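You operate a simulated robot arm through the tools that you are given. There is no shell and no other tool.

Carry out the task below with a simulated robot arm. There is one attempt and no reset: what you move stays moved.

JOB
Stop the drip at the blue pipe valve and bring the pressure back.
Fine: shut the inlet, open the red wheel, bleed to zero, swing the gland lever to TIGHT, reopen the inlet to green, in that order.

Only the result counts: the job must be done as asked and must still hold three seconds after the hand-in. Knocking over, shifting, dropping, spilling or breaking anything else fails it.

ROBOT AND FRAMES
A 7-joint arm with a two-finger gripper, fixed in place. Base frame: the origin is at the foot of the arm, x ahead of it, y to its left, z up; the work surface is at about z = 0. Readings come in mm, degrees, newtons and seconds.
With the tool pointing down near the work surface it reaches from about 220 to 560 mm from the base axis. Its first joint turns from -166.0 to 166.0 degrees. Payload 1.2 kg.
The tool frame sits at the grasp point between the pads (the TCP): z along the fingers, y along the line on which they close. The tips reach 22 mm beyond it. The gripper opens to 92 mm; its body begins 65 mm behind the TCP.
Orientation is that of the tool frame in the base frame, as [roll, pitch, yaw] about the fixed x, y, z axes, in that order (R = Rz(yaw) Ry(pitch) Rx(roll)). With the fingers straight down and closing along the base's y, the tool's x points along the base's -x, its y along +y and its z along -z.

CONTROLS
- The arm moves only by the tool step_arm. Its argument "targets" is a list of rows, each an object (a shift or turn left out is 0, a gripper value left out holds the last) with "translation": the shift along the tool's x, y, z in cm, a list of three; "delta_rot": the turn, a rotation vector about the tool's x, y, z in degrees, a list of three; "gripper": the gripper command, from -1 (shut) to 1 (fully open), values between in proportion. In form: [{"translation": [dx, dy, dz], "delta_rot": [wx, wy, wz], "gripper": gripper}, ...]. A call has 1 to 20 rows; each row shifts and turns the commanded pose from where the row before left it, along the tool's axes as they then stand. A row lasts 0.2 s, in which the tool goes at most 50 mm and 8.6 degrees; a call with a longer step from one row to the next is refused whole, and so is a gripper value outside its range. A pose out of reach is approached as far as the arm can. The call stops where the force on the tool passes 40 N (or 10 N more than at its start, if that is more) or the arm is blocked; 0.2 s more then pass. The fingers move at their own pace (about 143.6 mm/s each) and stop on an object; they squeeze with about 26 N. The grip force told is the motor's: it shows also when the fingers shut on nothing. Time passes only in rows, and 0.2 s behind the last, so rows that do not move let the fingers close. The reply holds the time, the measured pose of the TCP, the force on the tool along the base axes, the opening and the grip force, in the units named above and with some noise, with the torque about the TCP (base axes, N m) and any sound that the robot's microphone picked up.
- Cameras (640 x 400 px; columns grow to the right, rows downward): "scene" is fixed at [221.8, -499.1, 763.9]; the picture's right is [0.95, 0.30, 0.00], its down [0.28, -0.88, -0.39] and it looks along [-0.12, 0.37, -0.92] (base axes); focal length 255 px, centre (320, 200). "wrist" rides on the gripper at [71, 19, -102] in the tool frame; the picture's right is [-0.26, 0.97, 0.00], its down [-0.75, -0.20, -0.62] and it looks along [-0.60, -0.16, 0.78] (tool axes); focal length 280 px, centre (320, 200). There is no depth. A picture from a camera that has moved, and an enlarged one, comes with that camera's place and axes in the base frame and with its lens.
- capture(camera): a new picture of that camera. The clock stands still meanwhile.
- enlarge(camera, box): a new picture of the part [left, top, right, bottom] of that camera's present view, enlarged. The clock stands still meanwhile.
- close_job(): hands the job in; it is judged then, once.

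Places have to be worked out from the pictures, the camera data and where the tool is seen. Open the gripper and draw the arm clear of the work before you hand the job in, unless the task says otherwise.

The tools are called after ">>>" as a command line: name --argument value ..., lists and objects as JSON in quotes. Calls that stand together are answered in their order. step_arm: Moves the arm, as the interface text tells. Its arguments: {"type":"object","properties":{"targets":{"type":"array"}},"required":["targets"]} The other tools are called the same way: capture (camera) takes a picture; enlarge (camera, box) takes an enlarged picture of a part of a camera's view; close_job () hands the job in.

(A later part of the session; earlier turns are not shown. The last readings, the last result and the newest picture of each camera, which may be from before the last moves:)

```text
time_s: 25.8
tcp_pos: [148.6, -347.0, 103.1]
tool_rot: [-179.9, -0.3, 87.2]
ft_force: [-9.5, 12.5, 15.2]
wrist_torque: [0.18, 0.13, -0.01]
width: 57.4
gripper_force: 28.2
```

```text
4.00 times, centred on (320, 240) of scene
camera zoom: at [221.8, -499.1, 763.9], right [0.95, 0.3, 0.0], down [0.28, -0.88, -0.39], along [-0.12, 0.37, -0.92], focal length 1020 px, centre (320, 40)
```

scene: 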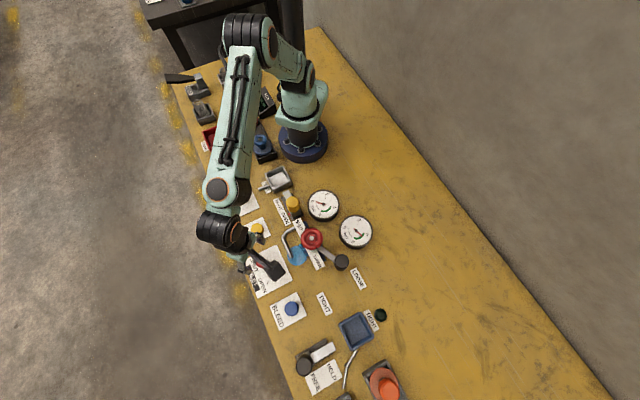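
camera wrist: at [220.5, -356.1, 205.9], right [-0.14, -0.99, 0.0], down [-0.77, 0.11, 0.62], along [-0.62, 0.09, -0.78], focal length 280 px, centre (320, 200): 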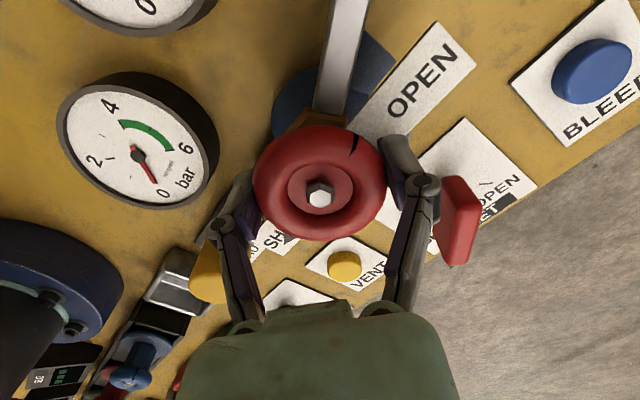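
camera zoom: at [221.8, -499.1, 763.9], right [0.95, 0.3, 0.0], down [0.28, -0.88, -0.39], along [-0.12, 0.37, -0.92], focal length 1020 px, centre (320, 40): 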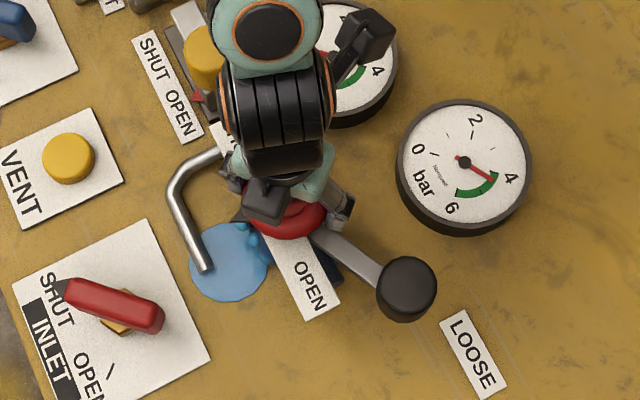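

Halfway (pointer at ~225°). I keep turning counter-clockwise toward OPEN.

>>> step_arm --targets '[{"translation": [0.06, -0.05, 0]}, {"delta_rot": [0, 0, -8]}, {"delta_rot": [0, 0, -8]}, {"delta_rot": [0, 0, -8]}, {"delta_rot": [0, 0, -8]}, {"delta_rot": [0, 0, -8]}, {"delta_rot": [0, 0, -8]}]'

>>> enlarge --camera "wrist" --box '[200, 80, 440, 260]'

```text
time_s: 27.4
tcp_pos: [148.4, -345.1, 103.7]
tool_rot: [180.0, 0.0, 135.1]
ft_force: [-15.7, 5.9, -19.5]
wrist_torque: [0.13, 0.11, -0.01]
width: 56.9
gripper_force: 28.2
```

```text
2.22 times, centred on (320, 170) of wrist
camera zoom: at [110.7, -282.1, 205.3], right [0.87, 0.5, 0.0], down [0.39, -0.68, 0.62], along [0.31, -0.54, -0.78], focal length 623 px, centre (320, 267)
```

zoom: 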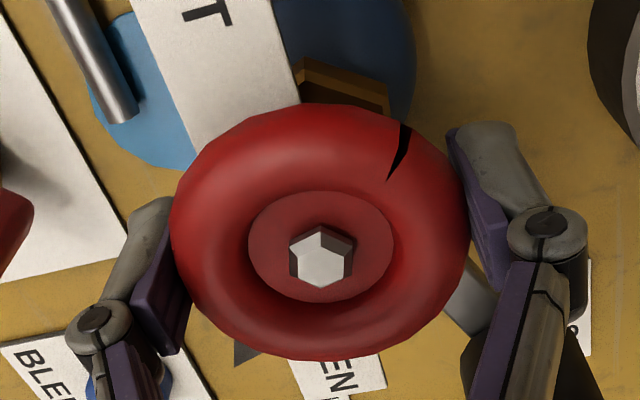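

At ~138° of turn. I continue the last ~45° in smaller steps watching the torque for a stop.

>>> step_arm --targets '[{"translation": [0.1, -0.04, 0.05]}, {"delta_rot": [0, 0, -7]}, {"delta_rot": [0, 0, -7]}, {"delta_rot": [0, 0, -7]}, {"delta_rot": [0, 0, -7]}, {"delta_rot": [0, 0, -7]}, {}]'

>>> enlarge --camera "wrist" --box '[200, 80, 440, 260]'

>>> enlarge --camera "scene" --box '[260, 190, 380, 290]'

```text
time_s: 29.0
tcp_pos: [147.4, -345.5, 104.5]
tool_rot: [-179.8, 0.1, 170.1]
ft_force: [-5.2, -1.6, -4.7]
wrist_torque: [0.04, -0.45, 0.0]
width: 57.1
gripper_force: 28.0
```

```text
2.22 times, centred on (320, 170) of wrist
camera zoom: at [80.5, -314.7, 205.2], right [0.42, 0.91, 0.0], down [0.71, -0.33, 0.63], along [0.57, -0.27, -0.78], focal length 623 px, centre (320, 267)
```

zoom: 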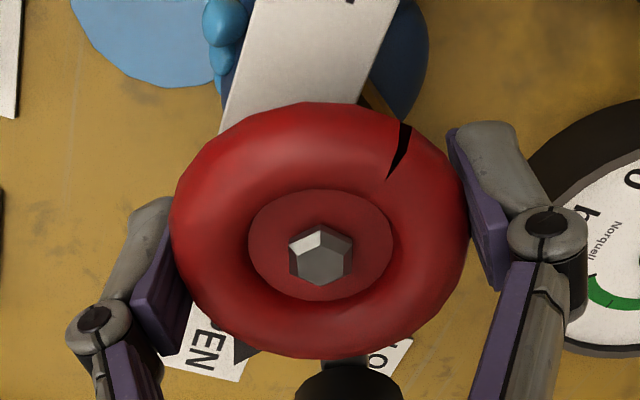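

```text
4.00 times, centred on (320, 240) of scene
camera zoom: at [221.8, -499.1, 763.9], right [0.95, 0.3, 0.0], down [0.28, -0.88, -0.39], along [-0.12, 0.37, -0.92], focal length 1020 px, centre (320, 40)
```

zoom: 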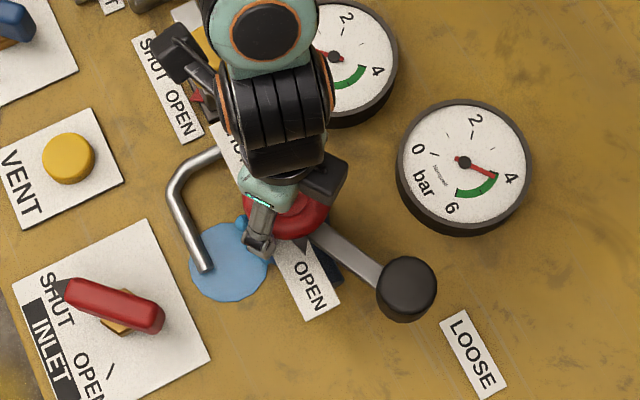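

Pointer is now almost on OPEN (≈308°). I turn further in small steps to reach 180° or the stop.

>>> step_arm --targets '[{"delta_rot": [0, 0, -4]}, {"delta_rot": [0, 0, -4]}, {"delta_rot": [0, 0, -4]}, {}]'

>>> enlarge --camera "wrist" --box '[200, 80, 440, 260]'

```text
time_s: 30.0
tcp_pos: [147.5, -346.3, 103.0]
tool_rot: [-179.8, 0.0, -178.0]
ft_force: [0.9, -10.4, -6.0]
wrist_torque: [-0.04, 0.2, -0.83]
width: 57.4
gripper_force: 28.3
```

```text
2.22 times, centred on (320, 170) of wrist
camera zoom: at [75.0, -329.1, 205.4], right [0.23, 0.97, 0.0], down [0.76, -0.18, 0.63], along [0.61, -0.14, -0.78], focal length 623 px, centre (320, 267)
```

zoom: 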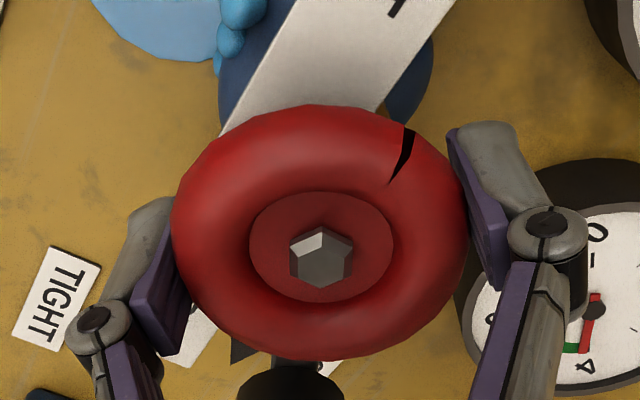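

Torque -0.83 N·m shows the wheel hit its OPEN stop after 180°. I release the wheel and rise, then inspect.

>>> step_arm --targets '[{"gripper": 1}, {}, {}, {"translation": [0, 0, -3]}, {"translation": [0, 0, -4]}, {"translation": [0, 0, -4]}, {}]'

>>> enlarge --camera "wrist" --box '[220, 30, 460, 210]'

>>> enlarge --camera "scene" --box '[260, 190, 380, 290]'

```text
time_s: 31.6
tcp_pos: [148.6, -346.1, 214.0]
tool_rot: [179.9, 0.1, -178.0]
ft_force: [-0.6, -0.2, 0.0]
wrist_torque: [0.0, -0.01, 0.0]
width: 92.1
gripper_force: 0.0
```

```text
2.22 times, centred on (340, 120) of wrist
camera zoom: at [75.5, -329.2, 315.4], right [0.23, 0.97, 0.0], down [0.76, -0.18, 0.62], along [0.61, -0.14, -0.78], focal length 623 px, centre (276, 378)
```

zoom: 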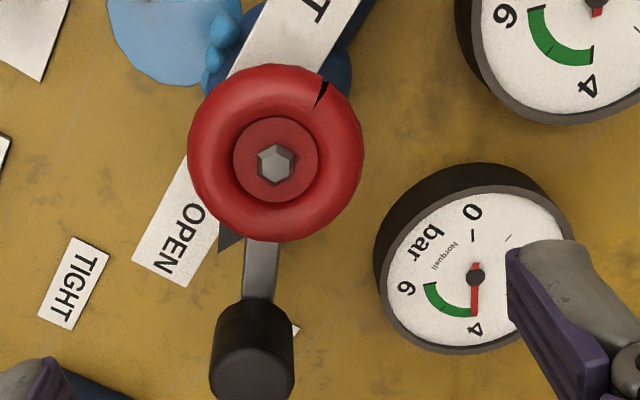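

```text
4.00 times, centred on (320, 240) of scene
camera zoom: at [221.8, -499.1, 763.9], right [0.95, 0.3, 0.0], down [0.28, -0.88, -0.39], along [-0.12, 0.37, -0.92], focal length 1020 px, centre (320, 40)
```

zoom: 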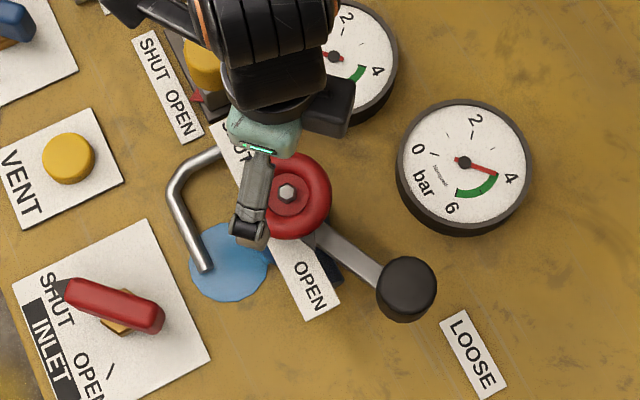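

The pointer is at OPEN. Now I rotate to yaw ≈95, close the fingers, and move above the BLEED button for a look.

>>> step_arm --targets '[{"delta_rot": [0, 0, 7.9], "gripper": -1}, {"delta_rot": [0, 0, 7.9]}, {"delta_rot": [0, 0, 7.9]}, {"delta_rot": [0, 0, 7.9]}, {"delta_rot": [0, 0, 7.9]}, {"delta_rot": [0, 0, 7.9]}, {"delta_rot": [0, 0, 7.9]}, {"delta_rot": [0, 0, 7.9]}, {"delta_rot": [0, 0, 7.9]}, {"delta_rot": [0, 0, 7.9]}, {"delta_rot": [0, 0, 7.9]}, {"translation": [-3.58, -0.38, 0.85]}, {"translation": [-3.58, -0.38, 0.85]}, {"translation": [-3.58, -0.38, 0.85]}, {"translation": [-3.58, -0.38, 0.85]}, {}]'

>>> capture --camera "wrist"

>>> capture --camera "scene"

```text
time_s: 35.0
tcp_pos: [144.1, -489.8, 177.4]
tool_rot: [180.0, 0.0, 95.1]
ft_force: [-0.2, 1.4, -0.2]
wrist_torque: [0.01, 0.03, -0.03]
width: 0.2
gripper_force: 26.1
```

```text
taken
camera wrist: at [156.2, -417.1, 280.0], right [0.98, -0.18, 0.0], down [-0.14, -0.77, 0.62], along [-0.11, -0.61, -0.78], focal length 280 px, centre (320, 200)
```

wrist: 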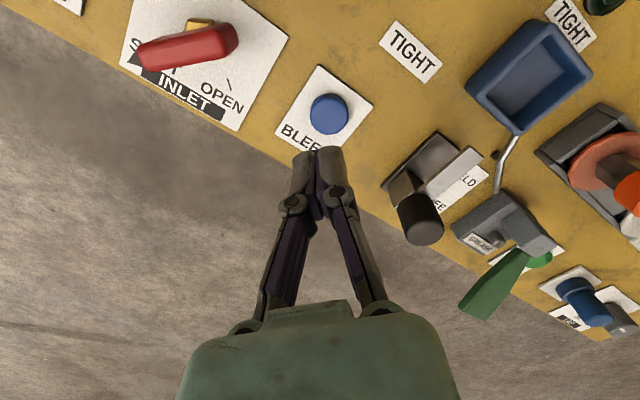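

```text
taken
```

scene: 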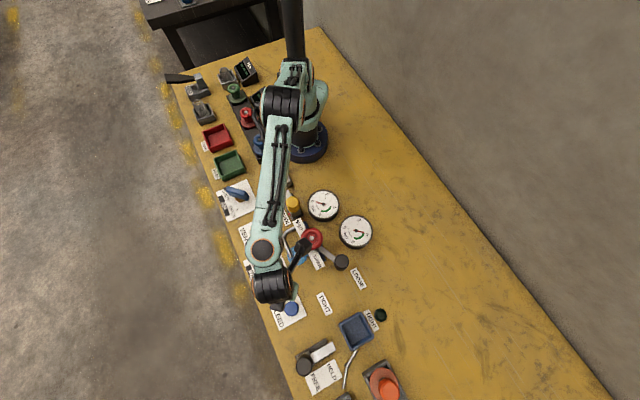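

>>> enlarge --camera "wrist" --box '[270, 60, 390, 180]'

>>> enlarge --camera "scene" --box '[260, 280, 330, 340]'

```text
3.33 times, centred on (330, 120) of wrist
camera zoom: at [156.2, -417.1, 280.0], right [0.98, -0.18, 0.0], down [-0.14, -0.77, 0.62], along [-0.11, -0.61, -0.78], focal length 935 px, centre (287, 467)
```

zoom: 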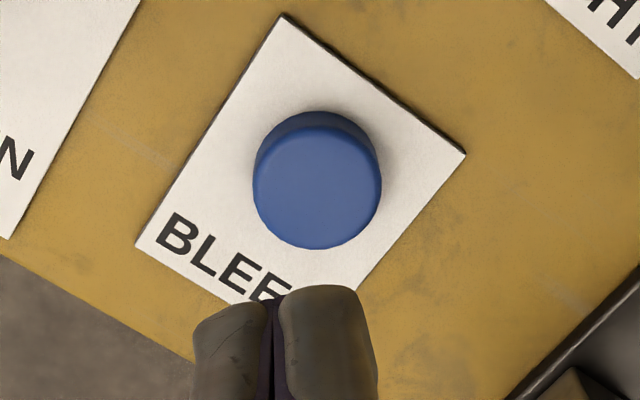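

```text
6.67 times, centred on (295, 310) of scene
camera zoom: at [221.8, -499.1, 763.9], right [0.95, 0.3, 0.0], down [0.28, -0.88, -0.39], along [-0.12, 0.37, -0.92], focal length 1699 px, centre (487, -533)
```

zoom: 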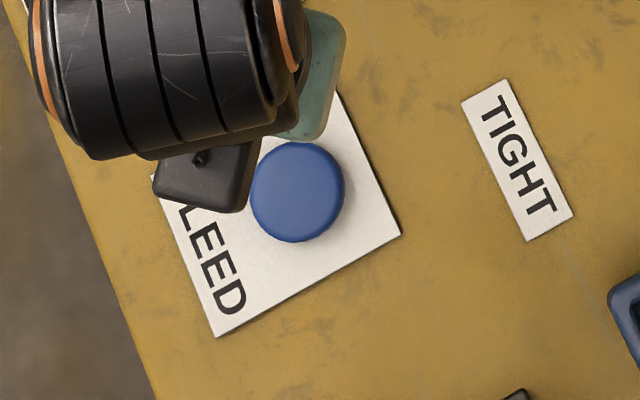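

The BLEED button top is at about (146.6,-521,z≈20), Ø37. I move the closed fingertips above it and descend to tips ~6 mm above it.

>>> step_arm --targets '[{"translation": [-3.16, 0.02, 0]}, {"translation": [0, 0, 4.2]}, {"translation": [0, 0, 4.2]}, {"translation": [0, 0, 4.0]}, {}]'

>>> capture --camera "wrist"

>>> enlarge --camera "scene" --box '[240, 190, 390, 340]'

```text
time_s: 36.2
tcp_pos: [147.2, -521.4, 53.7]
tool_rot: [-179.9, 0.0, 95.2]
ft_force: [-0.1, 0.9, -0.1]
wrist_torque: [-0.02, 0.0, -0.02]
width: 0.1
gripper_force: 25.7
```

```text
taken
camera wrist: at [159.3, -448.0, 156.7], right [0.98, -0.18, 0.0], down [-0.14, -0.77, 0.63], along [-0.11, -0.62, -0.78], focal length 280 px, centre (320, 200)
```

wrist: 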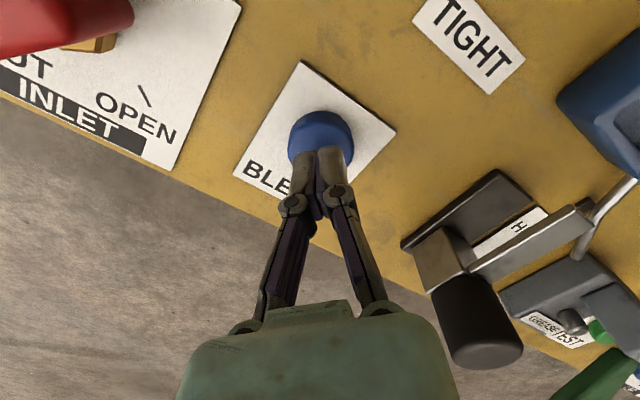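

```text
2.67 times, centred on (315, 265) of scene
camera zoom: at [221.8, -499.1, 763.9], right [0.95, 0.3, 0.0], down [0.28, -0.88, -0.39], along [-0.12, 0.37, -0.92], focal length 680 px, centre (333, 27)
```

zoom: 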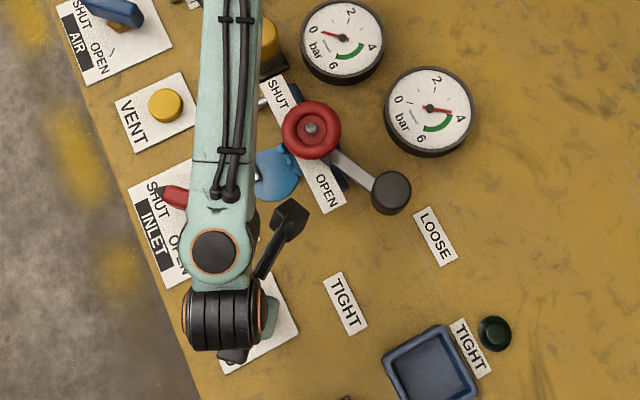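

Fingertips are right over the button. I lower slowly in 3 mm steps and watch the force.

>>> step_arm --targets '[{"translation": [0, 0, 0.3]}, {"translation": [0, 0, 0.3]}, {"translation": [0, 0, 0.3]}, {"translation": [0, 0, 0.2]}]'

```text
time_s: 37.2
tcp_pos: [147.8, -520.2, 44.0]
tool_rot: [179.9, 0.0, 95.1]
ft_force: [0.1, 0.0, 0.1]
wrist_torque: [0.0, 0.0, 0.02]
width: 0.0
gripper_force: 26.4
```

>>> step_arm --targets '[{"translation": [0, 0, 0.2]}, {"translation": [0, 0, 0.2]}]'

```text
time_s: 37.8
tcp_pos: [147.3, -521.1, 39.7]
tool_rot: [180.0, 0.1, 95.2]
ft_force: [-0.8, 0.7, 0.4]
wrist_torque: [-0.01, 0.0, 0.0]
width: 6.2
gripper_force: 28.0
```

The width changed to 6.2 mm, so something touches the fingertips; I look at the tips.

>>> enlarge --camera "wrist" --box '[250, 90, 390, 230]'

>>> enlarge --camera "scene" --box '[310, 205, 380, 260]'

```text
2.86 times, centred on (320, 160) of wrist
camera zoom: at [160.2, -448.3, 142.0], right [0.98, -0.18, 0.0], down [-0.14, -0.77, 0.63], along [-0.11, -0.62, -0.78], focal length 801 px, centre (320, 314)
```

zoom: 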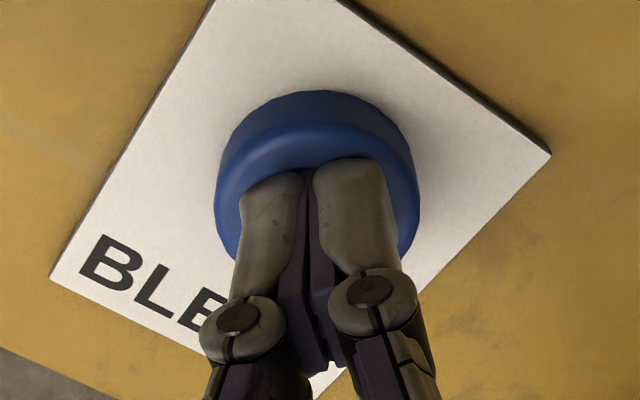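

```text
7.27 times, centred on (345, 232) of scene
camera zoom: at [221.8, -499.1, 763.9], right [0.95, 0.3, 0.0], down [0.28, -0.88, -0.39], along [-0.12, 0.37, -0.92], focal length 1854 px, centre (138, -36)
```

zoom: 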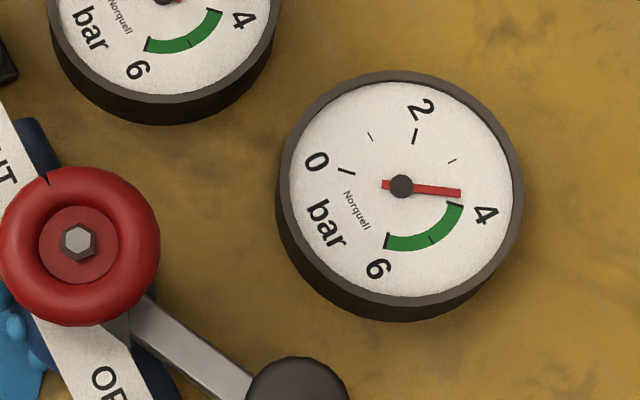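

The tips are resting on the button. I press 2 mm further and check the force and gauge.

>>> step_arm --targets '[{"translation": [0, 0, 0.2]}, {"translation": [0, 0, 0.2]}, {}]'

>>> enlarge --camera "wrist" --box '[250, 90, 390, 230]'

>>> enlarge --camera "scene" --box '[310, 205, 380, 260]'

```text
time_s: 38.6
tcp_pos: [148.6, -522.2, 36.7]
tool_rot: [-180.0, 0.0, 94.9]
ft_force: [-0.5, 0.8, 2.2]
wrist_torque: [0.01, 0.0, -0.02]
width: 5.9
gripper_force: 27.8
```

```text
2.86 times, centred on (320, 160) of wrist
camera zoom: at [160.3, -448.7, 138.5], right [0.98, -0.18, 0.0], down [-0.14, -0.77, 0.63], along [-0.11, -0.62, -0.78], focal length 801 px, centre (320, 314)
```

zoom: 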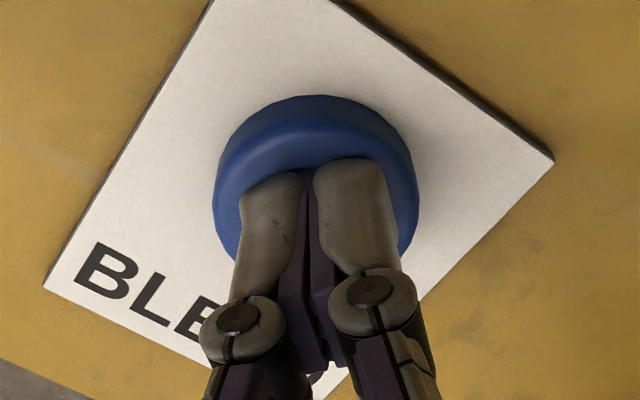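

```text
7.27 times, centred on (345, 232) of scene
camera zoom: at [221.8, -499.1, 763.9], right [0.95, 0.3, 0.0], down [0.28, -0.88, -0.39], along [-0.12, 0.37, -0.92], focal length 1854 px, centre (138, -36)
```

zoom: 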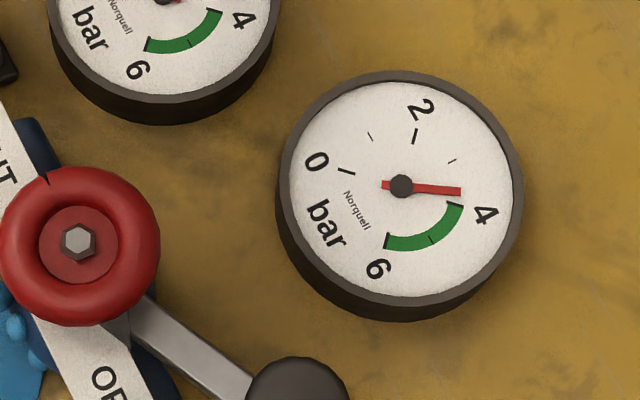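

The button is moving down with ~2 N (spring). I press further until it bottoms or the gauge falls.

>>> step_arm --targets '[{"translation": [0, 0, 0.2]}, {"translation": [0, 0, 0.2]}, {}, {}]'

>>> enlarge --camera "scene" --box '[310, 205, 380, 260]'

```text
time_s: 39.6
tcp_pos: [147.7, -521.6, 31.9]
tool_rot: [-179.9, 0.0, 95.1]
ft_force: [-0.3, -0.2, 4.1]
wrist_torque: [-0.03, 0.01, 0.02]
width: 6.0
gripper_force: 28.3
heard: click
```

```text
7.27 times, centred on (345, 232) of scene
camera zoom: at [221.8, -499.1, 763.9], right [0.95, 0.3, 0.0], down [0.28, -0.88, -0.39], along [-0.12, 0.37, -0.92], focal length 1854 px, centre (138, -36)
```

zoom: 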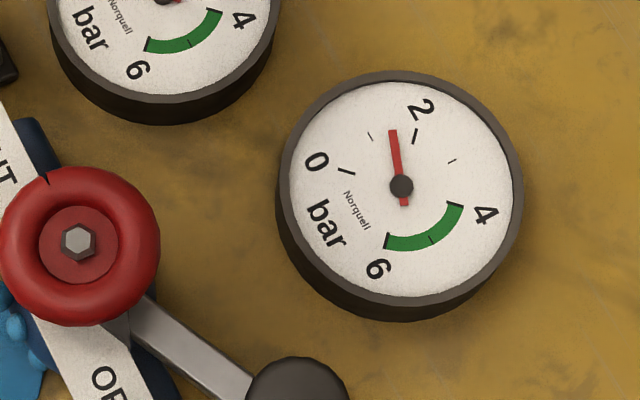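

A click was heard and the pressure is falling fast (now ≈1.6 bar). I hold the button down.

>>> step_arm --targets '[{}, {}, {}, {}, {}, {}, {}, {}]'

>>> enlarge --camera "scene" --box '[310, 205, 380, 260]'

```text
time_s: 41.4
tcp_pos: [148.7, -521.7, 33.4]
tool_rot: [180.0, 0.0, 95.1]
ft_force: [1.3, -0.1, 3.1]
wrist_torque: [0.0, 0.0, 0.02]
width: 6.0
gripper_force: 27.7
```

```text
7.27 times, centred on (345, 232) of scene
camera zoom: at [221.8, -499.1, 763.9], right [0.95, 0.3, 0.0], down [0.28, -0.88, -0.39], along [-0.12, 0.37, -0.92], focal length 1854 px, centre (138, -36)
```

zoom: 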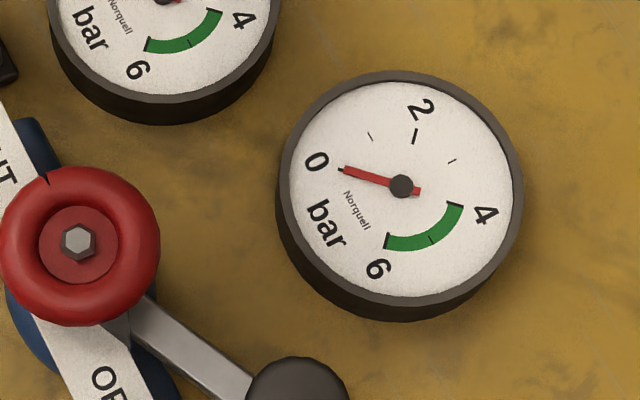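

Gauge is at 0 and the drops have stopped. I hold a little longer, then rise and check whether the button springs back.

>>> step_arm --targets '[{}, {}, {}, {}, {}, {"translation": [0, 0, -1]}, {"translation": [0, 0, -3]}, {"translation": [0, 0, -4]}, {"translation": [0, 0, -4]}, {"translation": [0, 0, -4]}, {}]'

>>> capture --camera "wrist"

>>> enlarge --camera "scene" --box '[240, 190, 390, 340]'

>>> enlarge --camera "wrist" --box '[270, 40, 410, 180]'

```text
time_s: 43.8
tcp_pos: [148.1, -520.5, 193.0]
tool_rot: [-179.9, 0.0, 95.1]
ft_force: [0.5, -0.5, -0.6]
wrist_torque: [0.0, 0.02, 0.05]
width: 0.0
gripper_force: 27.7
```

```text
taken
camera wrist: at [159.8, -448.4, 295.5], right [0.98, -0.18, 0.0], down [-0.14, -0.77, 0.62], along [-0.11, -0.62, -0.78], focal length 280 px, centre (320, 200)
```

wrist: 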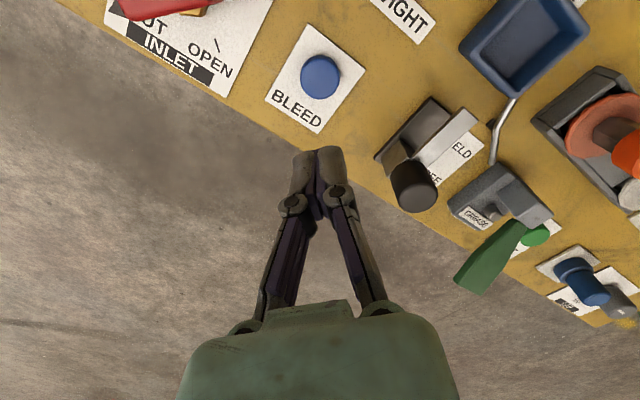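

```text
2.67 times, centred on (315, 265) of scene
camera zoom: at [221.8, -499.1, 763.9], right [0.95, 0.3, 0.0], down [0.28, -0.88, -0.39], along [-0.12, 0.37, -0.92], focal length 680 px, centre (333, 27)
```

zoom: 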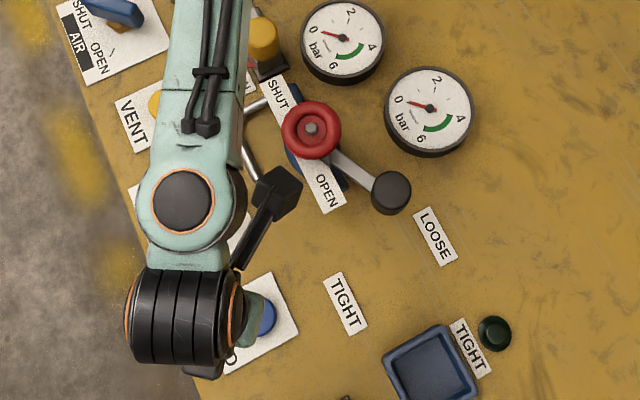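

```text
2.86 times, centred on (340, 110) of wrist
camera zoom: at [159.8, -448.4, 295.5], right [0.98, -0.18, 0.0], down [-0.14, -0.77, 0.62], along [-0.11, -0.62, -0.78], focal length 801 px, centre (263, 457)
```

zoom: 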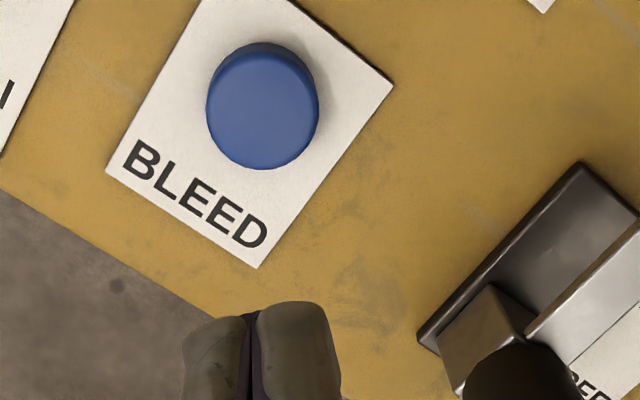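

The button has popped back and the gauge stays at 0. Next the gland lever: I move above its black knob (≈(243,-374)) with the gripper open and yaw 163 so the fingers close across the lever.

>>> step_arm --targets '[{"translation": [3.45, 2.7, 0]}, {"translation": [3.45, 2.7, 0], "gripper": 1}, {"translation": [3.45, 2.7, 0]}, {"translation": [3.45, 2.7, 0]}, {"delta_rot": [0, 0, -8.5]}, {"delta_rot": [0, 0, -8.5]}, {"delta_rot": [0, 0, -8.5]}, {"delta_rot": [0, 0, -8.5]}, {"delta_rot": [0, 0, -8.5]}, {"delta_rot": [0, 0, -8.5]}, {"delta_rot": [0, 0, -8.5]}, {"delta_rot": [0, 0, -8.5]}, {}]'

>>> capture --camera "wrist"

>>> enlarge --camera "scene" --box '[270, 200, 400, 320]'

```text
time_s: 46.6
tcp_pos: [242.9, -373.8, 191.9]
tool_rot: [-179.9, -0.1, 163.2]
ft_force: [-0.4, -1.0, 0.5]
wrist_torque: [0.01, -0.02, -0.01]
width: 92.1
gripper_force: 0.1
```

```text
taken
camera wrist: at [180.0, -334.8, 294.5], right [0.53, 0.85, 0.0], down [0.66, -0.41, 0.63], along [0.53, -0.33, -0.78], focal length 280 px, centre (320, 200)
```

wrist: 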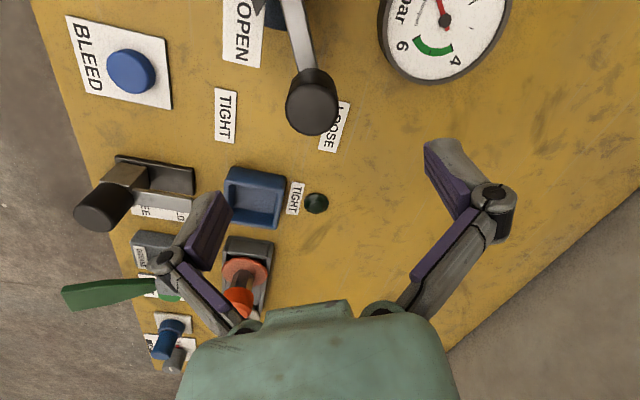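

```text
3.33 times, centred on (335, 260) of scene
camera zoom: at [221.8, -499.1, 763.9], right [0.95, 0.3, 0.0], down [0.28, -0.88, -0.39], along [-0.12, 0.37, -0.92], focal length 850 px, centre (270, 0)
```

zoom: 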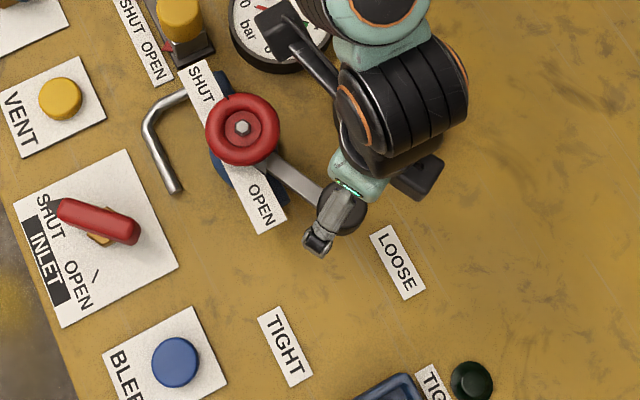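

>>> enlarge --camera "wrist" --box '[250, 30, 380, 160]'

```text
3.08 times, centred on (315, 95) of wrist
camera zoom: at [180.0, -334.8, 294.5], right [0.53, 0.85, 0.0], down [0.66, -0.41, 0.63], along [0.53, -0.33, -0.78], focal length 863 px, centre (335, 523)
```

zoom: 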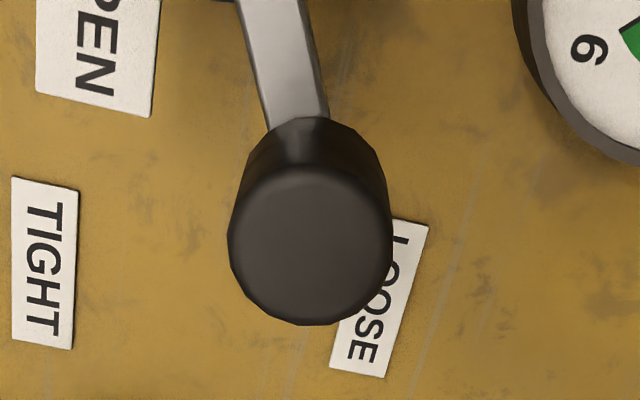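

The knob is at ≈(241.5,-378.5), top z≈95, Ø39. I pre-set the opening to ~62 mm (to stay clear of the gauge), centre over the knob and descend to z≈82.

>>> step_arm --targets '[{"translation": [-0.05, -0.51, 0], "delta_rot": [0, 0, 2.5], "gripper": 0.35}, {}, {"translation": [0, 0, 3.6]}, {"translation": [0, 0, 2.4]}, {}]'

>>> capture --camera "wrist"

>>> enlarge --camera "scene" --box '[290, 200, 380, 290]'

```text
time_s: 47.8
tcp_pos: [241.6, -379.3, 132.1]
tool_rot: [179.9, 0.0, 160.5]
ft_force: [0.0, 0.1, 0.0]
wrist_torque: [-0.02, 0.02, -0.01]
width: 62.2
gripper_force: 0.1
```

```text
taken
camera wrist: at [180.9, -336.3, 233.7], right [0.57, 0.82, 0.0], down [0.64, -0.44, 0.62], along [0.51, -0.35, -0.78], focal length 280 px, centre (320, 200)
```

wrist: 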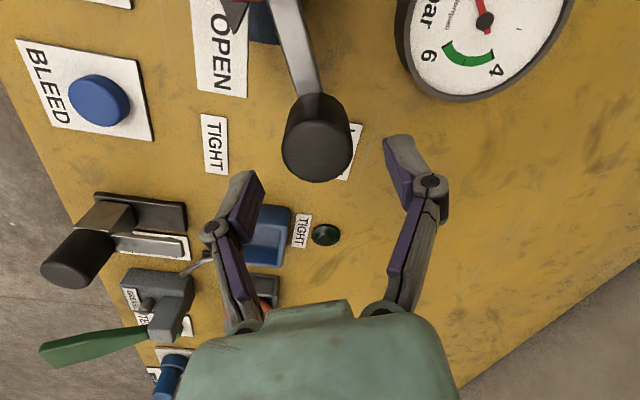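

```text
4.44 times, centred on (335, 245) of scene
camera zoom: at [221.8, -499.1, 763.9], right [0.95, 0.3, 0.0], down [0.28, -0.88, -0.39], along [-0.12, 0.37, -0.92], focal length 1133 px, centre (253, 0)
```

zoom: 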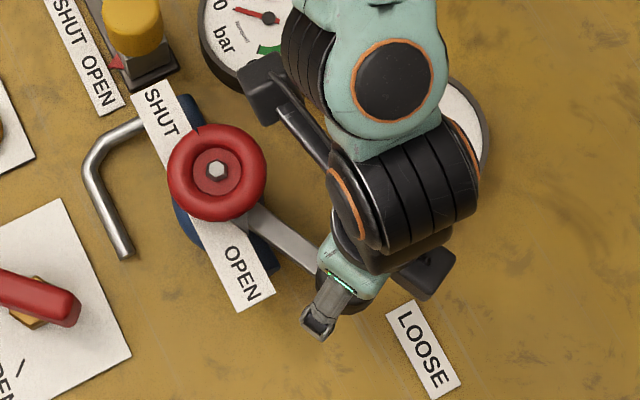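

Alignment looks good (knob at ≈(242,-379.5)). I make a 1–2 mm correction, descend 50 mm and close on the knob.

>>> step_arm --targets '[{"translation": [-0.1, -0.14, 2.5]}, {"translation": [0, 0, 2.5]}, {}, {"gripper": -1}, {}, {}]'

>>> capture --camera "wrist"

```text
time_s: 49.2
tcp_pos: [242.6, -380.4, 82.2]
tool_rot: [179.9, 0.0, 160.6]
ft_force: [0.7, -0.8, 4.5]
wrist_torque: [-0.02, -0.02, 0.07]
width: 36.9
gripper_force: 28.2
```

```text
taken
camera wrist: at [181.7, -338.5, 183.5], right [0.57, 0.82, 0.0], down [0.64, -0.44, 0.63], along [0.52, -0.36, -0.78], focal length 280 px, centre (320, 200)
```

wrist: 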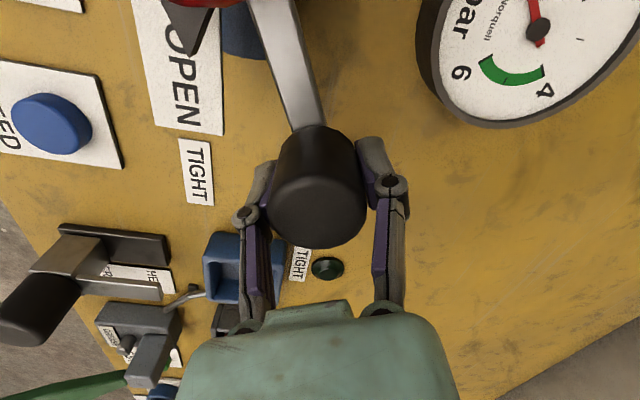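

Knob gripped (36.9 mm). I start swinging the lever clockwise along its arc about the valve axis (r≈99 mm), 3° per step.

>>> step_arm --targets '[{"translation": [0.014, -0.518, 0], "delta_rot": [0, 0, 3]}, {"translation": [0.014, -0.518, 0], "delta_rot": [0, 0, 3]}, {"translation": [0.014, -0.518, 0], "delta_rot": [0, 0, 3]}, {}]'

>>> capture --camera "wrist"

```text
time_s: 50.2
tcp_pos: [235.8, -394.7, 81.9]
tool_rot: [179.9, -0.1, 151.6]
ft_force: [2.9, -1.3, -3.8]
wrist_torque: [-0.12, -0.25, -0.02]
width: 37.3
gripper_force: 28.0
```

```text
taken
camera wrist: at [182.8, -343.4, 183.6], right [0.69, 0.72, 0.0], down [0.56, -0.54, 0.62], along [0.45, -0.43, -0.78], focal length 280 px, centre (320, 200)
```

wrist: 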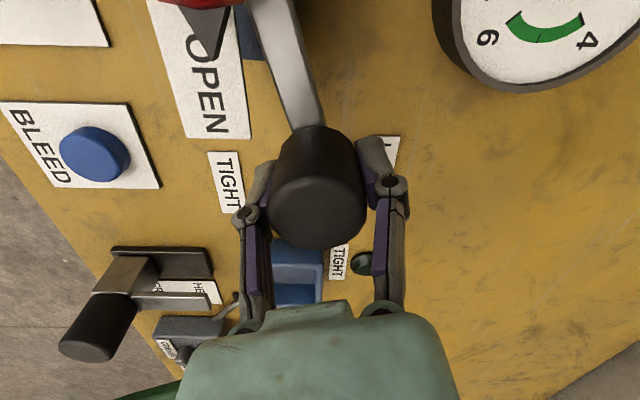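

The lever moves easily with low forces. I continue the swing another ~30°.

>>> step_arm --targets '[{"translation": [0.014, -0.518, 0], "delta_rot": [0, 0, 3]}, {"translation": [0.014, -0.518, 0], "delta_rot": [0, 0, 3]}, {"translation": [0.014, -0.518, 0], "delta_rot": [0, 0, 3]}, {"translation": [0.014, -0.518, 0], "delta_rot": [0, 0, 3]}, {"translation": [0.014, -0.518, 0], "delta_rot": [0, 0, 3]}, {"translation": [0.014, -0.518, 0], "delta_rot": [0, 0, 3]}, {"translation": [0.014, -0.518, 0], "delta_rot": [0, 0, 3]}, {"translation": [0.014, -0.518, 0], "delta_rot": [0, 0, 3]}, {}]'

>>> capture --camera "wrist"

>>> enlarge --camera "scene" --box '[270, 200, 400, 340]'

```text
time_s: 52.2
tcp_pos: [209.1, -425.8, 81.6]
tool_rot: [180.0, -0.1, 127.6]
ft_force: [-2.8, 2.3, -16.0]
wrist_torque: [-0.07, -0.07, 0.09]
width: 36.8
gripper_force: 27.9
```

```text
taken
camera wrist: at [181.2, -358.1, 183.8], right [0.93, 0.38, 0.0], down [0.3, -0.72, 0.62], along [0.24, -0.58, -0.78], focal length 280 px, centre (320, 200)
```

wrist: 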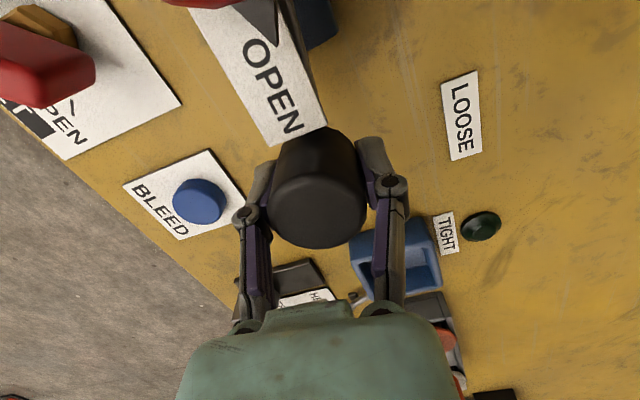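

```text
2.86 times, centred on (335, 270) of scene
camera zoom: at [221.8, -499.1, 763.9], right [0.95, 0.3, 0.0], down [0.28, -0.88, -0.39], along [-0.12, 0.37, -0.92], focal length 728 px, centre (277, 0)
```

zoom: 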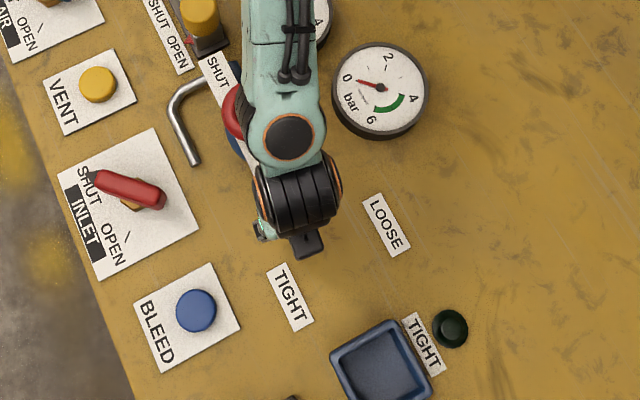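

Lever is at about -52°, forces small. I continue in 2° steps, watching for the stop near TIGHT (≈-60°).

>>> step_arm --targets '[{"translation": [0.006, -0.346, 0], "delta_rot": [0, 0, 2]}, {"translation": [0.006, -0.346, 0], "delta_rot": [0, 0, 2]}, {"translation": [0.006, -0.346, 0], "delta_rot": [0, 0, 2]}, {}]'

>>> capture --camera "wrist"

```text
time_s: 53.2
tcp_pos: [201.8, -432.7, 82.1]
tool_rot: [-180.0, -0.1, 121.6]
ft_force: [-2.2, 6.0, -14.9]
wrist_torque: [0.21, 0.1, -0.12]
width: 37.3
gripper_force: 27.8
```

```text
taken
camera wrist: at [179.9, -361.4, 183.9], right [0.96, 0.28, 0.0], down [0.22, -0.75, 0.62], along [0.18, -0.6, -0.78], focal length 280 px, centre (320, 200)
```

wrist: 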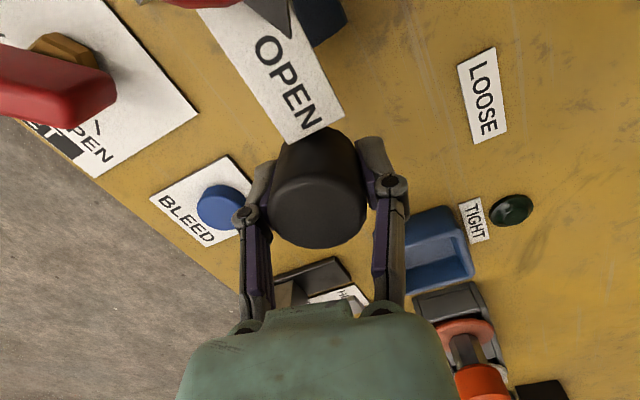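

>>> step_arm --targets '[{"translation": [0.006, -0.346, 0], "delta_rot": [0, 0, 2]}, {"translation": [0.006, -0.346, 0], "delta_rot": [0, 0, 2]}, {}]'

>>> enlarge --camera "scene" --box '[270, 200, 400, 340]'

```text
time_s: 54.0
tcp_pos: [196.1, -435.1, 81.7]
tool_rot: [180.0, 0.0, 117.6]
ft_force: [-1.0, 6.1, -13.9]
wrist_torque: [0.08, -0.04, -0.21]
width: 37.0
gripper_force: 27.7
```

```text
2.86 times, centred on (335, 270) of scene
camera zoom: at [221.8, -499.1, 763.9], right [0.95, 0.3, 0.0], down [0.28, -0.88, -0.39], along [-0.12, 0.37, -0.92], focal length 728 px, centre (277, 0)
```

zoom: 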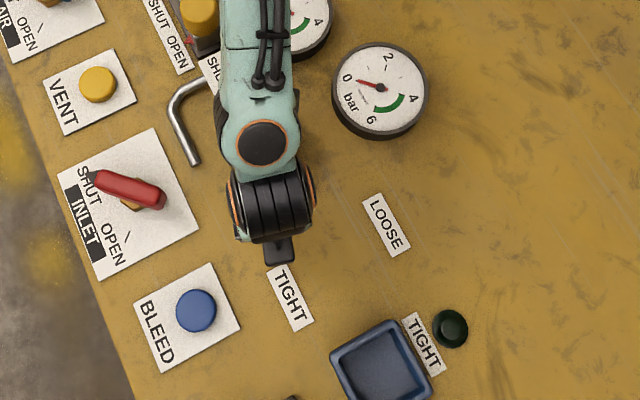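

No stop yet at ≈-62°. I continue gently a few more degrees.

>>> step_arm --targets '[{"translation": [0.006, -0.346, 0], "delta_rot": [0, 0, 2]}, {}]'

>>> capture --camera "wrist"

```text
time_s: 54.6
tcp_pos: [192.5, -437.3, 82.2]
tool_rot: [-180.0, 0.0, 115.6]
ft_force: [-0.8, 4.6, -13.2]
wrist_torque: [0.1, 0.01, -0.08]
width: 36.7
gripper_force: 27.9
```

```text
taken
camera wrist: at [178.1, -364.6, 183.9], right [0.98, 0.18, 0.0], down [0.14, -0.77, 0.62], along [0.11, -0.61, -0.78], focal length 280 px, centre (320, 200)
```

wrist: 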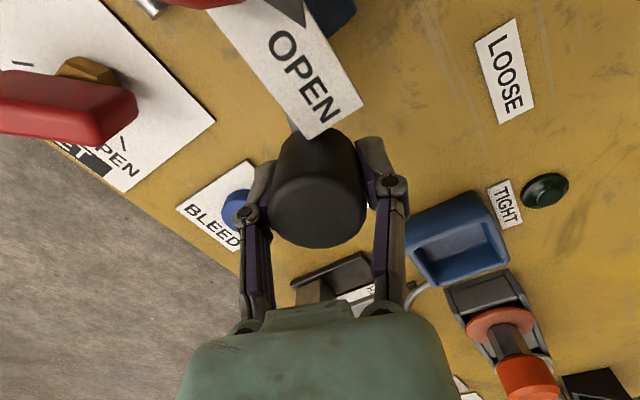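

>>> enlarge --camera "scene" --box '[350, 290, 400, 340]'

>>> step_arm --targets '[{"translation": [0.006, -0.346, 0], "delta_rot": [0, 0, 2]}, {}]'

```text
8.00 times, centred on (375, 315) of scene
camera zoom: at [221.8, -499.1, 763.9], right [0.95, 0.3, 0.0], down [0.28, -0.88, -0.39], along [-0.12, 0.37, -0.92], focal length 2039 px, centre (-120, -720)
```

zoom: 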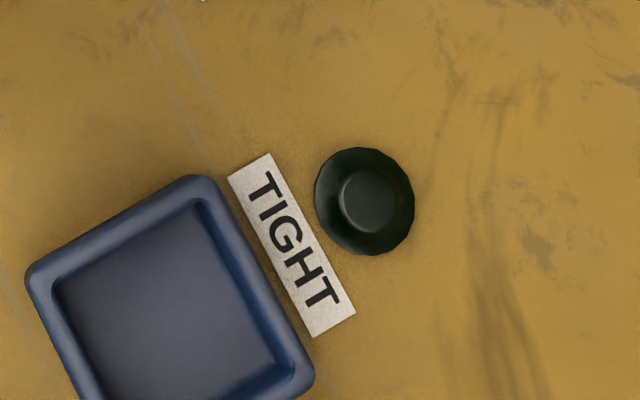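

```text
time_s: 55.2
tcp_pos: [188.8, -438.8, 82.7]
tool_rot: [-180.0, -0.1, 113.5]
ft_force: [-3.1, 4.6, -9.8]
wrist_torque: [0.12, 0.05, 0.01]
width: 37.0
gripper_force: 28.1
```

Still moving freely; the TIGHT lamp is dark. I keep going in small steps, checking for a stop or the lamp.

>>> step_arm --targets '[{"translation": [0.006, -0.346, 0], "delta_rot": [0, 0, 2]}, {"translation": [0.006, -0.346, 0], "delta_rot": [0, 0, 2]}, {}]'

>>> enlarge --camera "scene" --box '[270, 200, 400, 340]'

>>> capture --camera "wrist"

```text
time_s: 56.0
tcp_pos: [183.5, -440.5, 82.8]
tool_rot: [180.0, -0.1, 109.6]
ft_force: [-0.3, -0.1, -16.7]
wrist_torque: [-0.08, -0.05, 0.1]
width: 36.7
gripper_force: 28.1
```

```text
2.86 times, centred on (335, 270) of scene
camera zoom: at [221.8, -499.1, 763.9], right [0.95, 0.3, 0.0], down [0.28, -0.88, -0.39], along [-0.12, 0.37, -0.92], focal length 728 px, centre (277, 0)
```

zoom: 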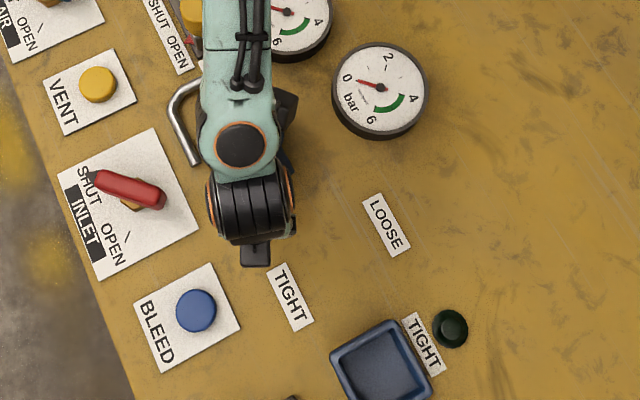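

```text
taken
camera wrist: at [176.2, -367.6, 183.9], right [1.0, 0.08, 0.0], down [0.06, -0.78, 0.62], along [0.05, -0.62, -0.78], focal length 280 px, centre (320, 200)
```

wrist: 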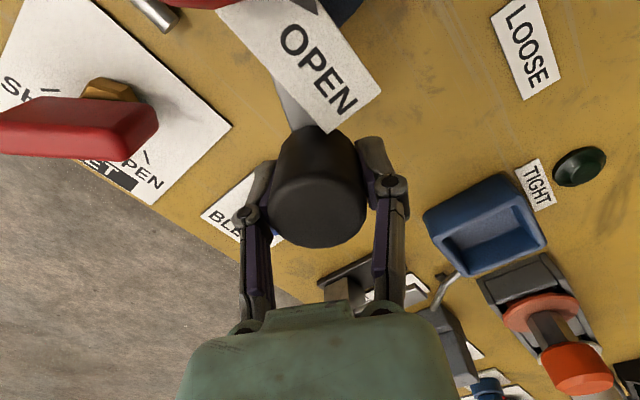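

Lever is now at about -70° with no stop felt, though the TIGHT label lies at about -61° from the axis. I explore a few more degrees carefully to find whether there is an end stop.

>>> step_arm --targets '[{"translation": [0.006, -0.346, 0.05], "delta_rot": [0, 0, 2]}, {"translation": [0.006, -0.346, 0], "delta_rot": [0, 0, 2]}, {}]'

>>> enlarge --camera "wrist" --box '[220, 0, 440, 260]'

```text
time_s: 56.8
tcp_pos: [180.7, -440.4, 82.1]
tool_rot: [179.4, 0.0, 106.3]
ft_force: [33.1, 17.4, -3.7]
wrist_torque: [0.06, -0.25, -0.14]
width: 37.1
gripper_force: 28.0
```

```text
1.54 times, centred on (330, 130) of wrist
camera zoom: at [178.3, -367.9, 184.4], right [1.0, 0.02, 0.01], down [0.01, -0.78, 0.62], along [0.02, -0.62, -0.78], focal length 431 px, centre (305, 308)
```

zoom: 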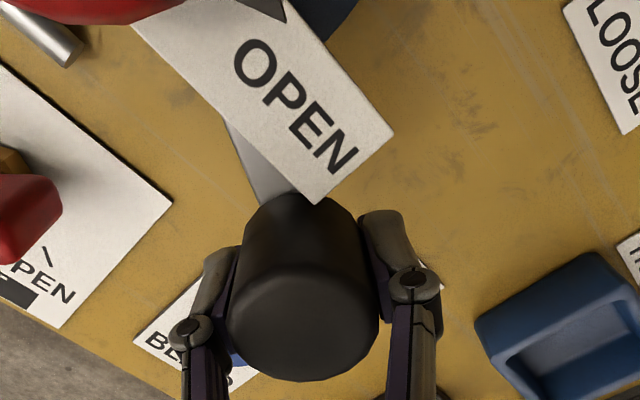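

A firm stop now (force (33,17) opposing the swing) at about -71°, i.e. 51° from LOOSE — that is the end stop. I check the lamp and the scene.

>>> enlarge --camera "scene" --box '[270, 230, 400, 340]'

>>> enlarge --camera "scene" --box '[350, 290, 400, 340]'

```text
3.64 times, centred on (335, 285) of scene
camera zoom: at [221.8, -499.1, 763.9], right [0.95, 0.3, 0.0], down [0.28, -0.88, -0.39], along [-0.12, 0.37, -0.92], focal length 927 px, centre (266, -109)
```

zoom: 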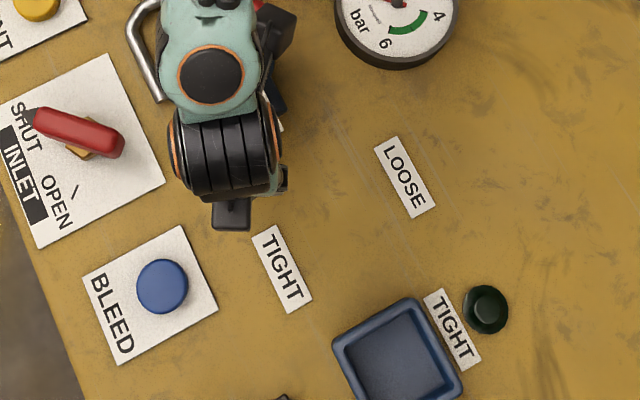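

```text
8.00 times, centred on (375, 315) of scene
camera zoom: at [221.8, -499.1, 763.9], right [0.95, 0.3, 0.0], down [0.28, -0.88, -0.39], along [-0.12, 0.37, -0.92], focal length 2039 px, centre (-120, -720)
```

zoom: 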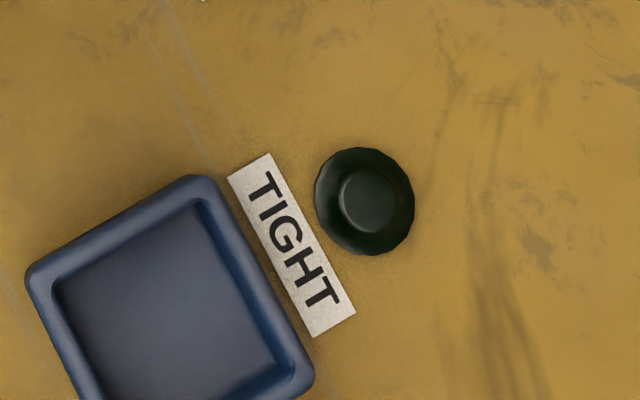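

Lamp is unlit, but the lever is firmly at its end stop on the TIGHT side. I release the knob and rise vertically to look at it.

>>> step_arm --targets '[{"translation": [0, 0.2, 0], "delta_rot": [0, 0, -1]}, {"gripper": 0.4}, {}, {"translation": [0, 0, -3]}, {"translation": [0, 0, -4]}, {"translation": [0, 0, -4]}, {"translation": [0, 0, -3]}, {}]'

>>> capture --camera "wrist"

>>> capture --camera "scene"

```text
time_s: 58.6
tcp_pos: [178.4, -443.2, 222.2]
tool_rot: [179.9, 0.0, 106.5]
ft_force: [0.7, 0.3, -0.2]
wrist_torque: [0.01, -0.01, 0.02]
width: 64.5
gripper_force: 0.1
```

```text
taken
camera wrist: at [175.2, -368.6, 323.5], right [1.0, 0.02, 0.0], down [0.02, -0.78, 0.62], along [0.02, -0.62, -0.78], focal length 280 px, centre (320, 200)
```

wrist: 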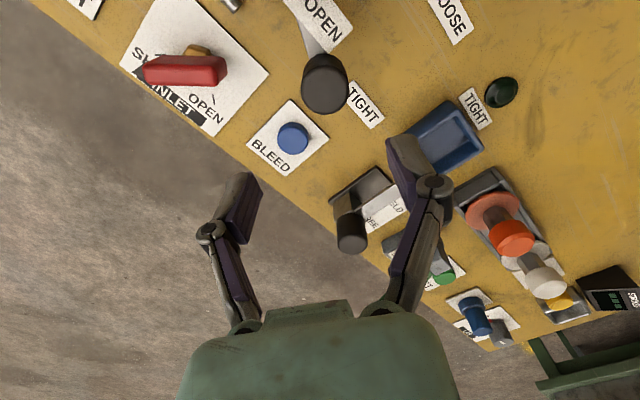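

```text
taken
```

scene: 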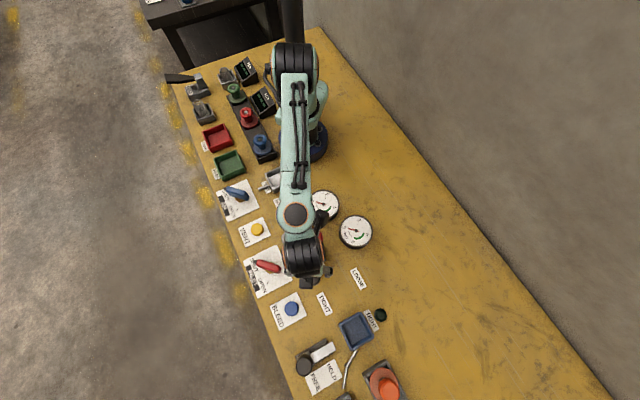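

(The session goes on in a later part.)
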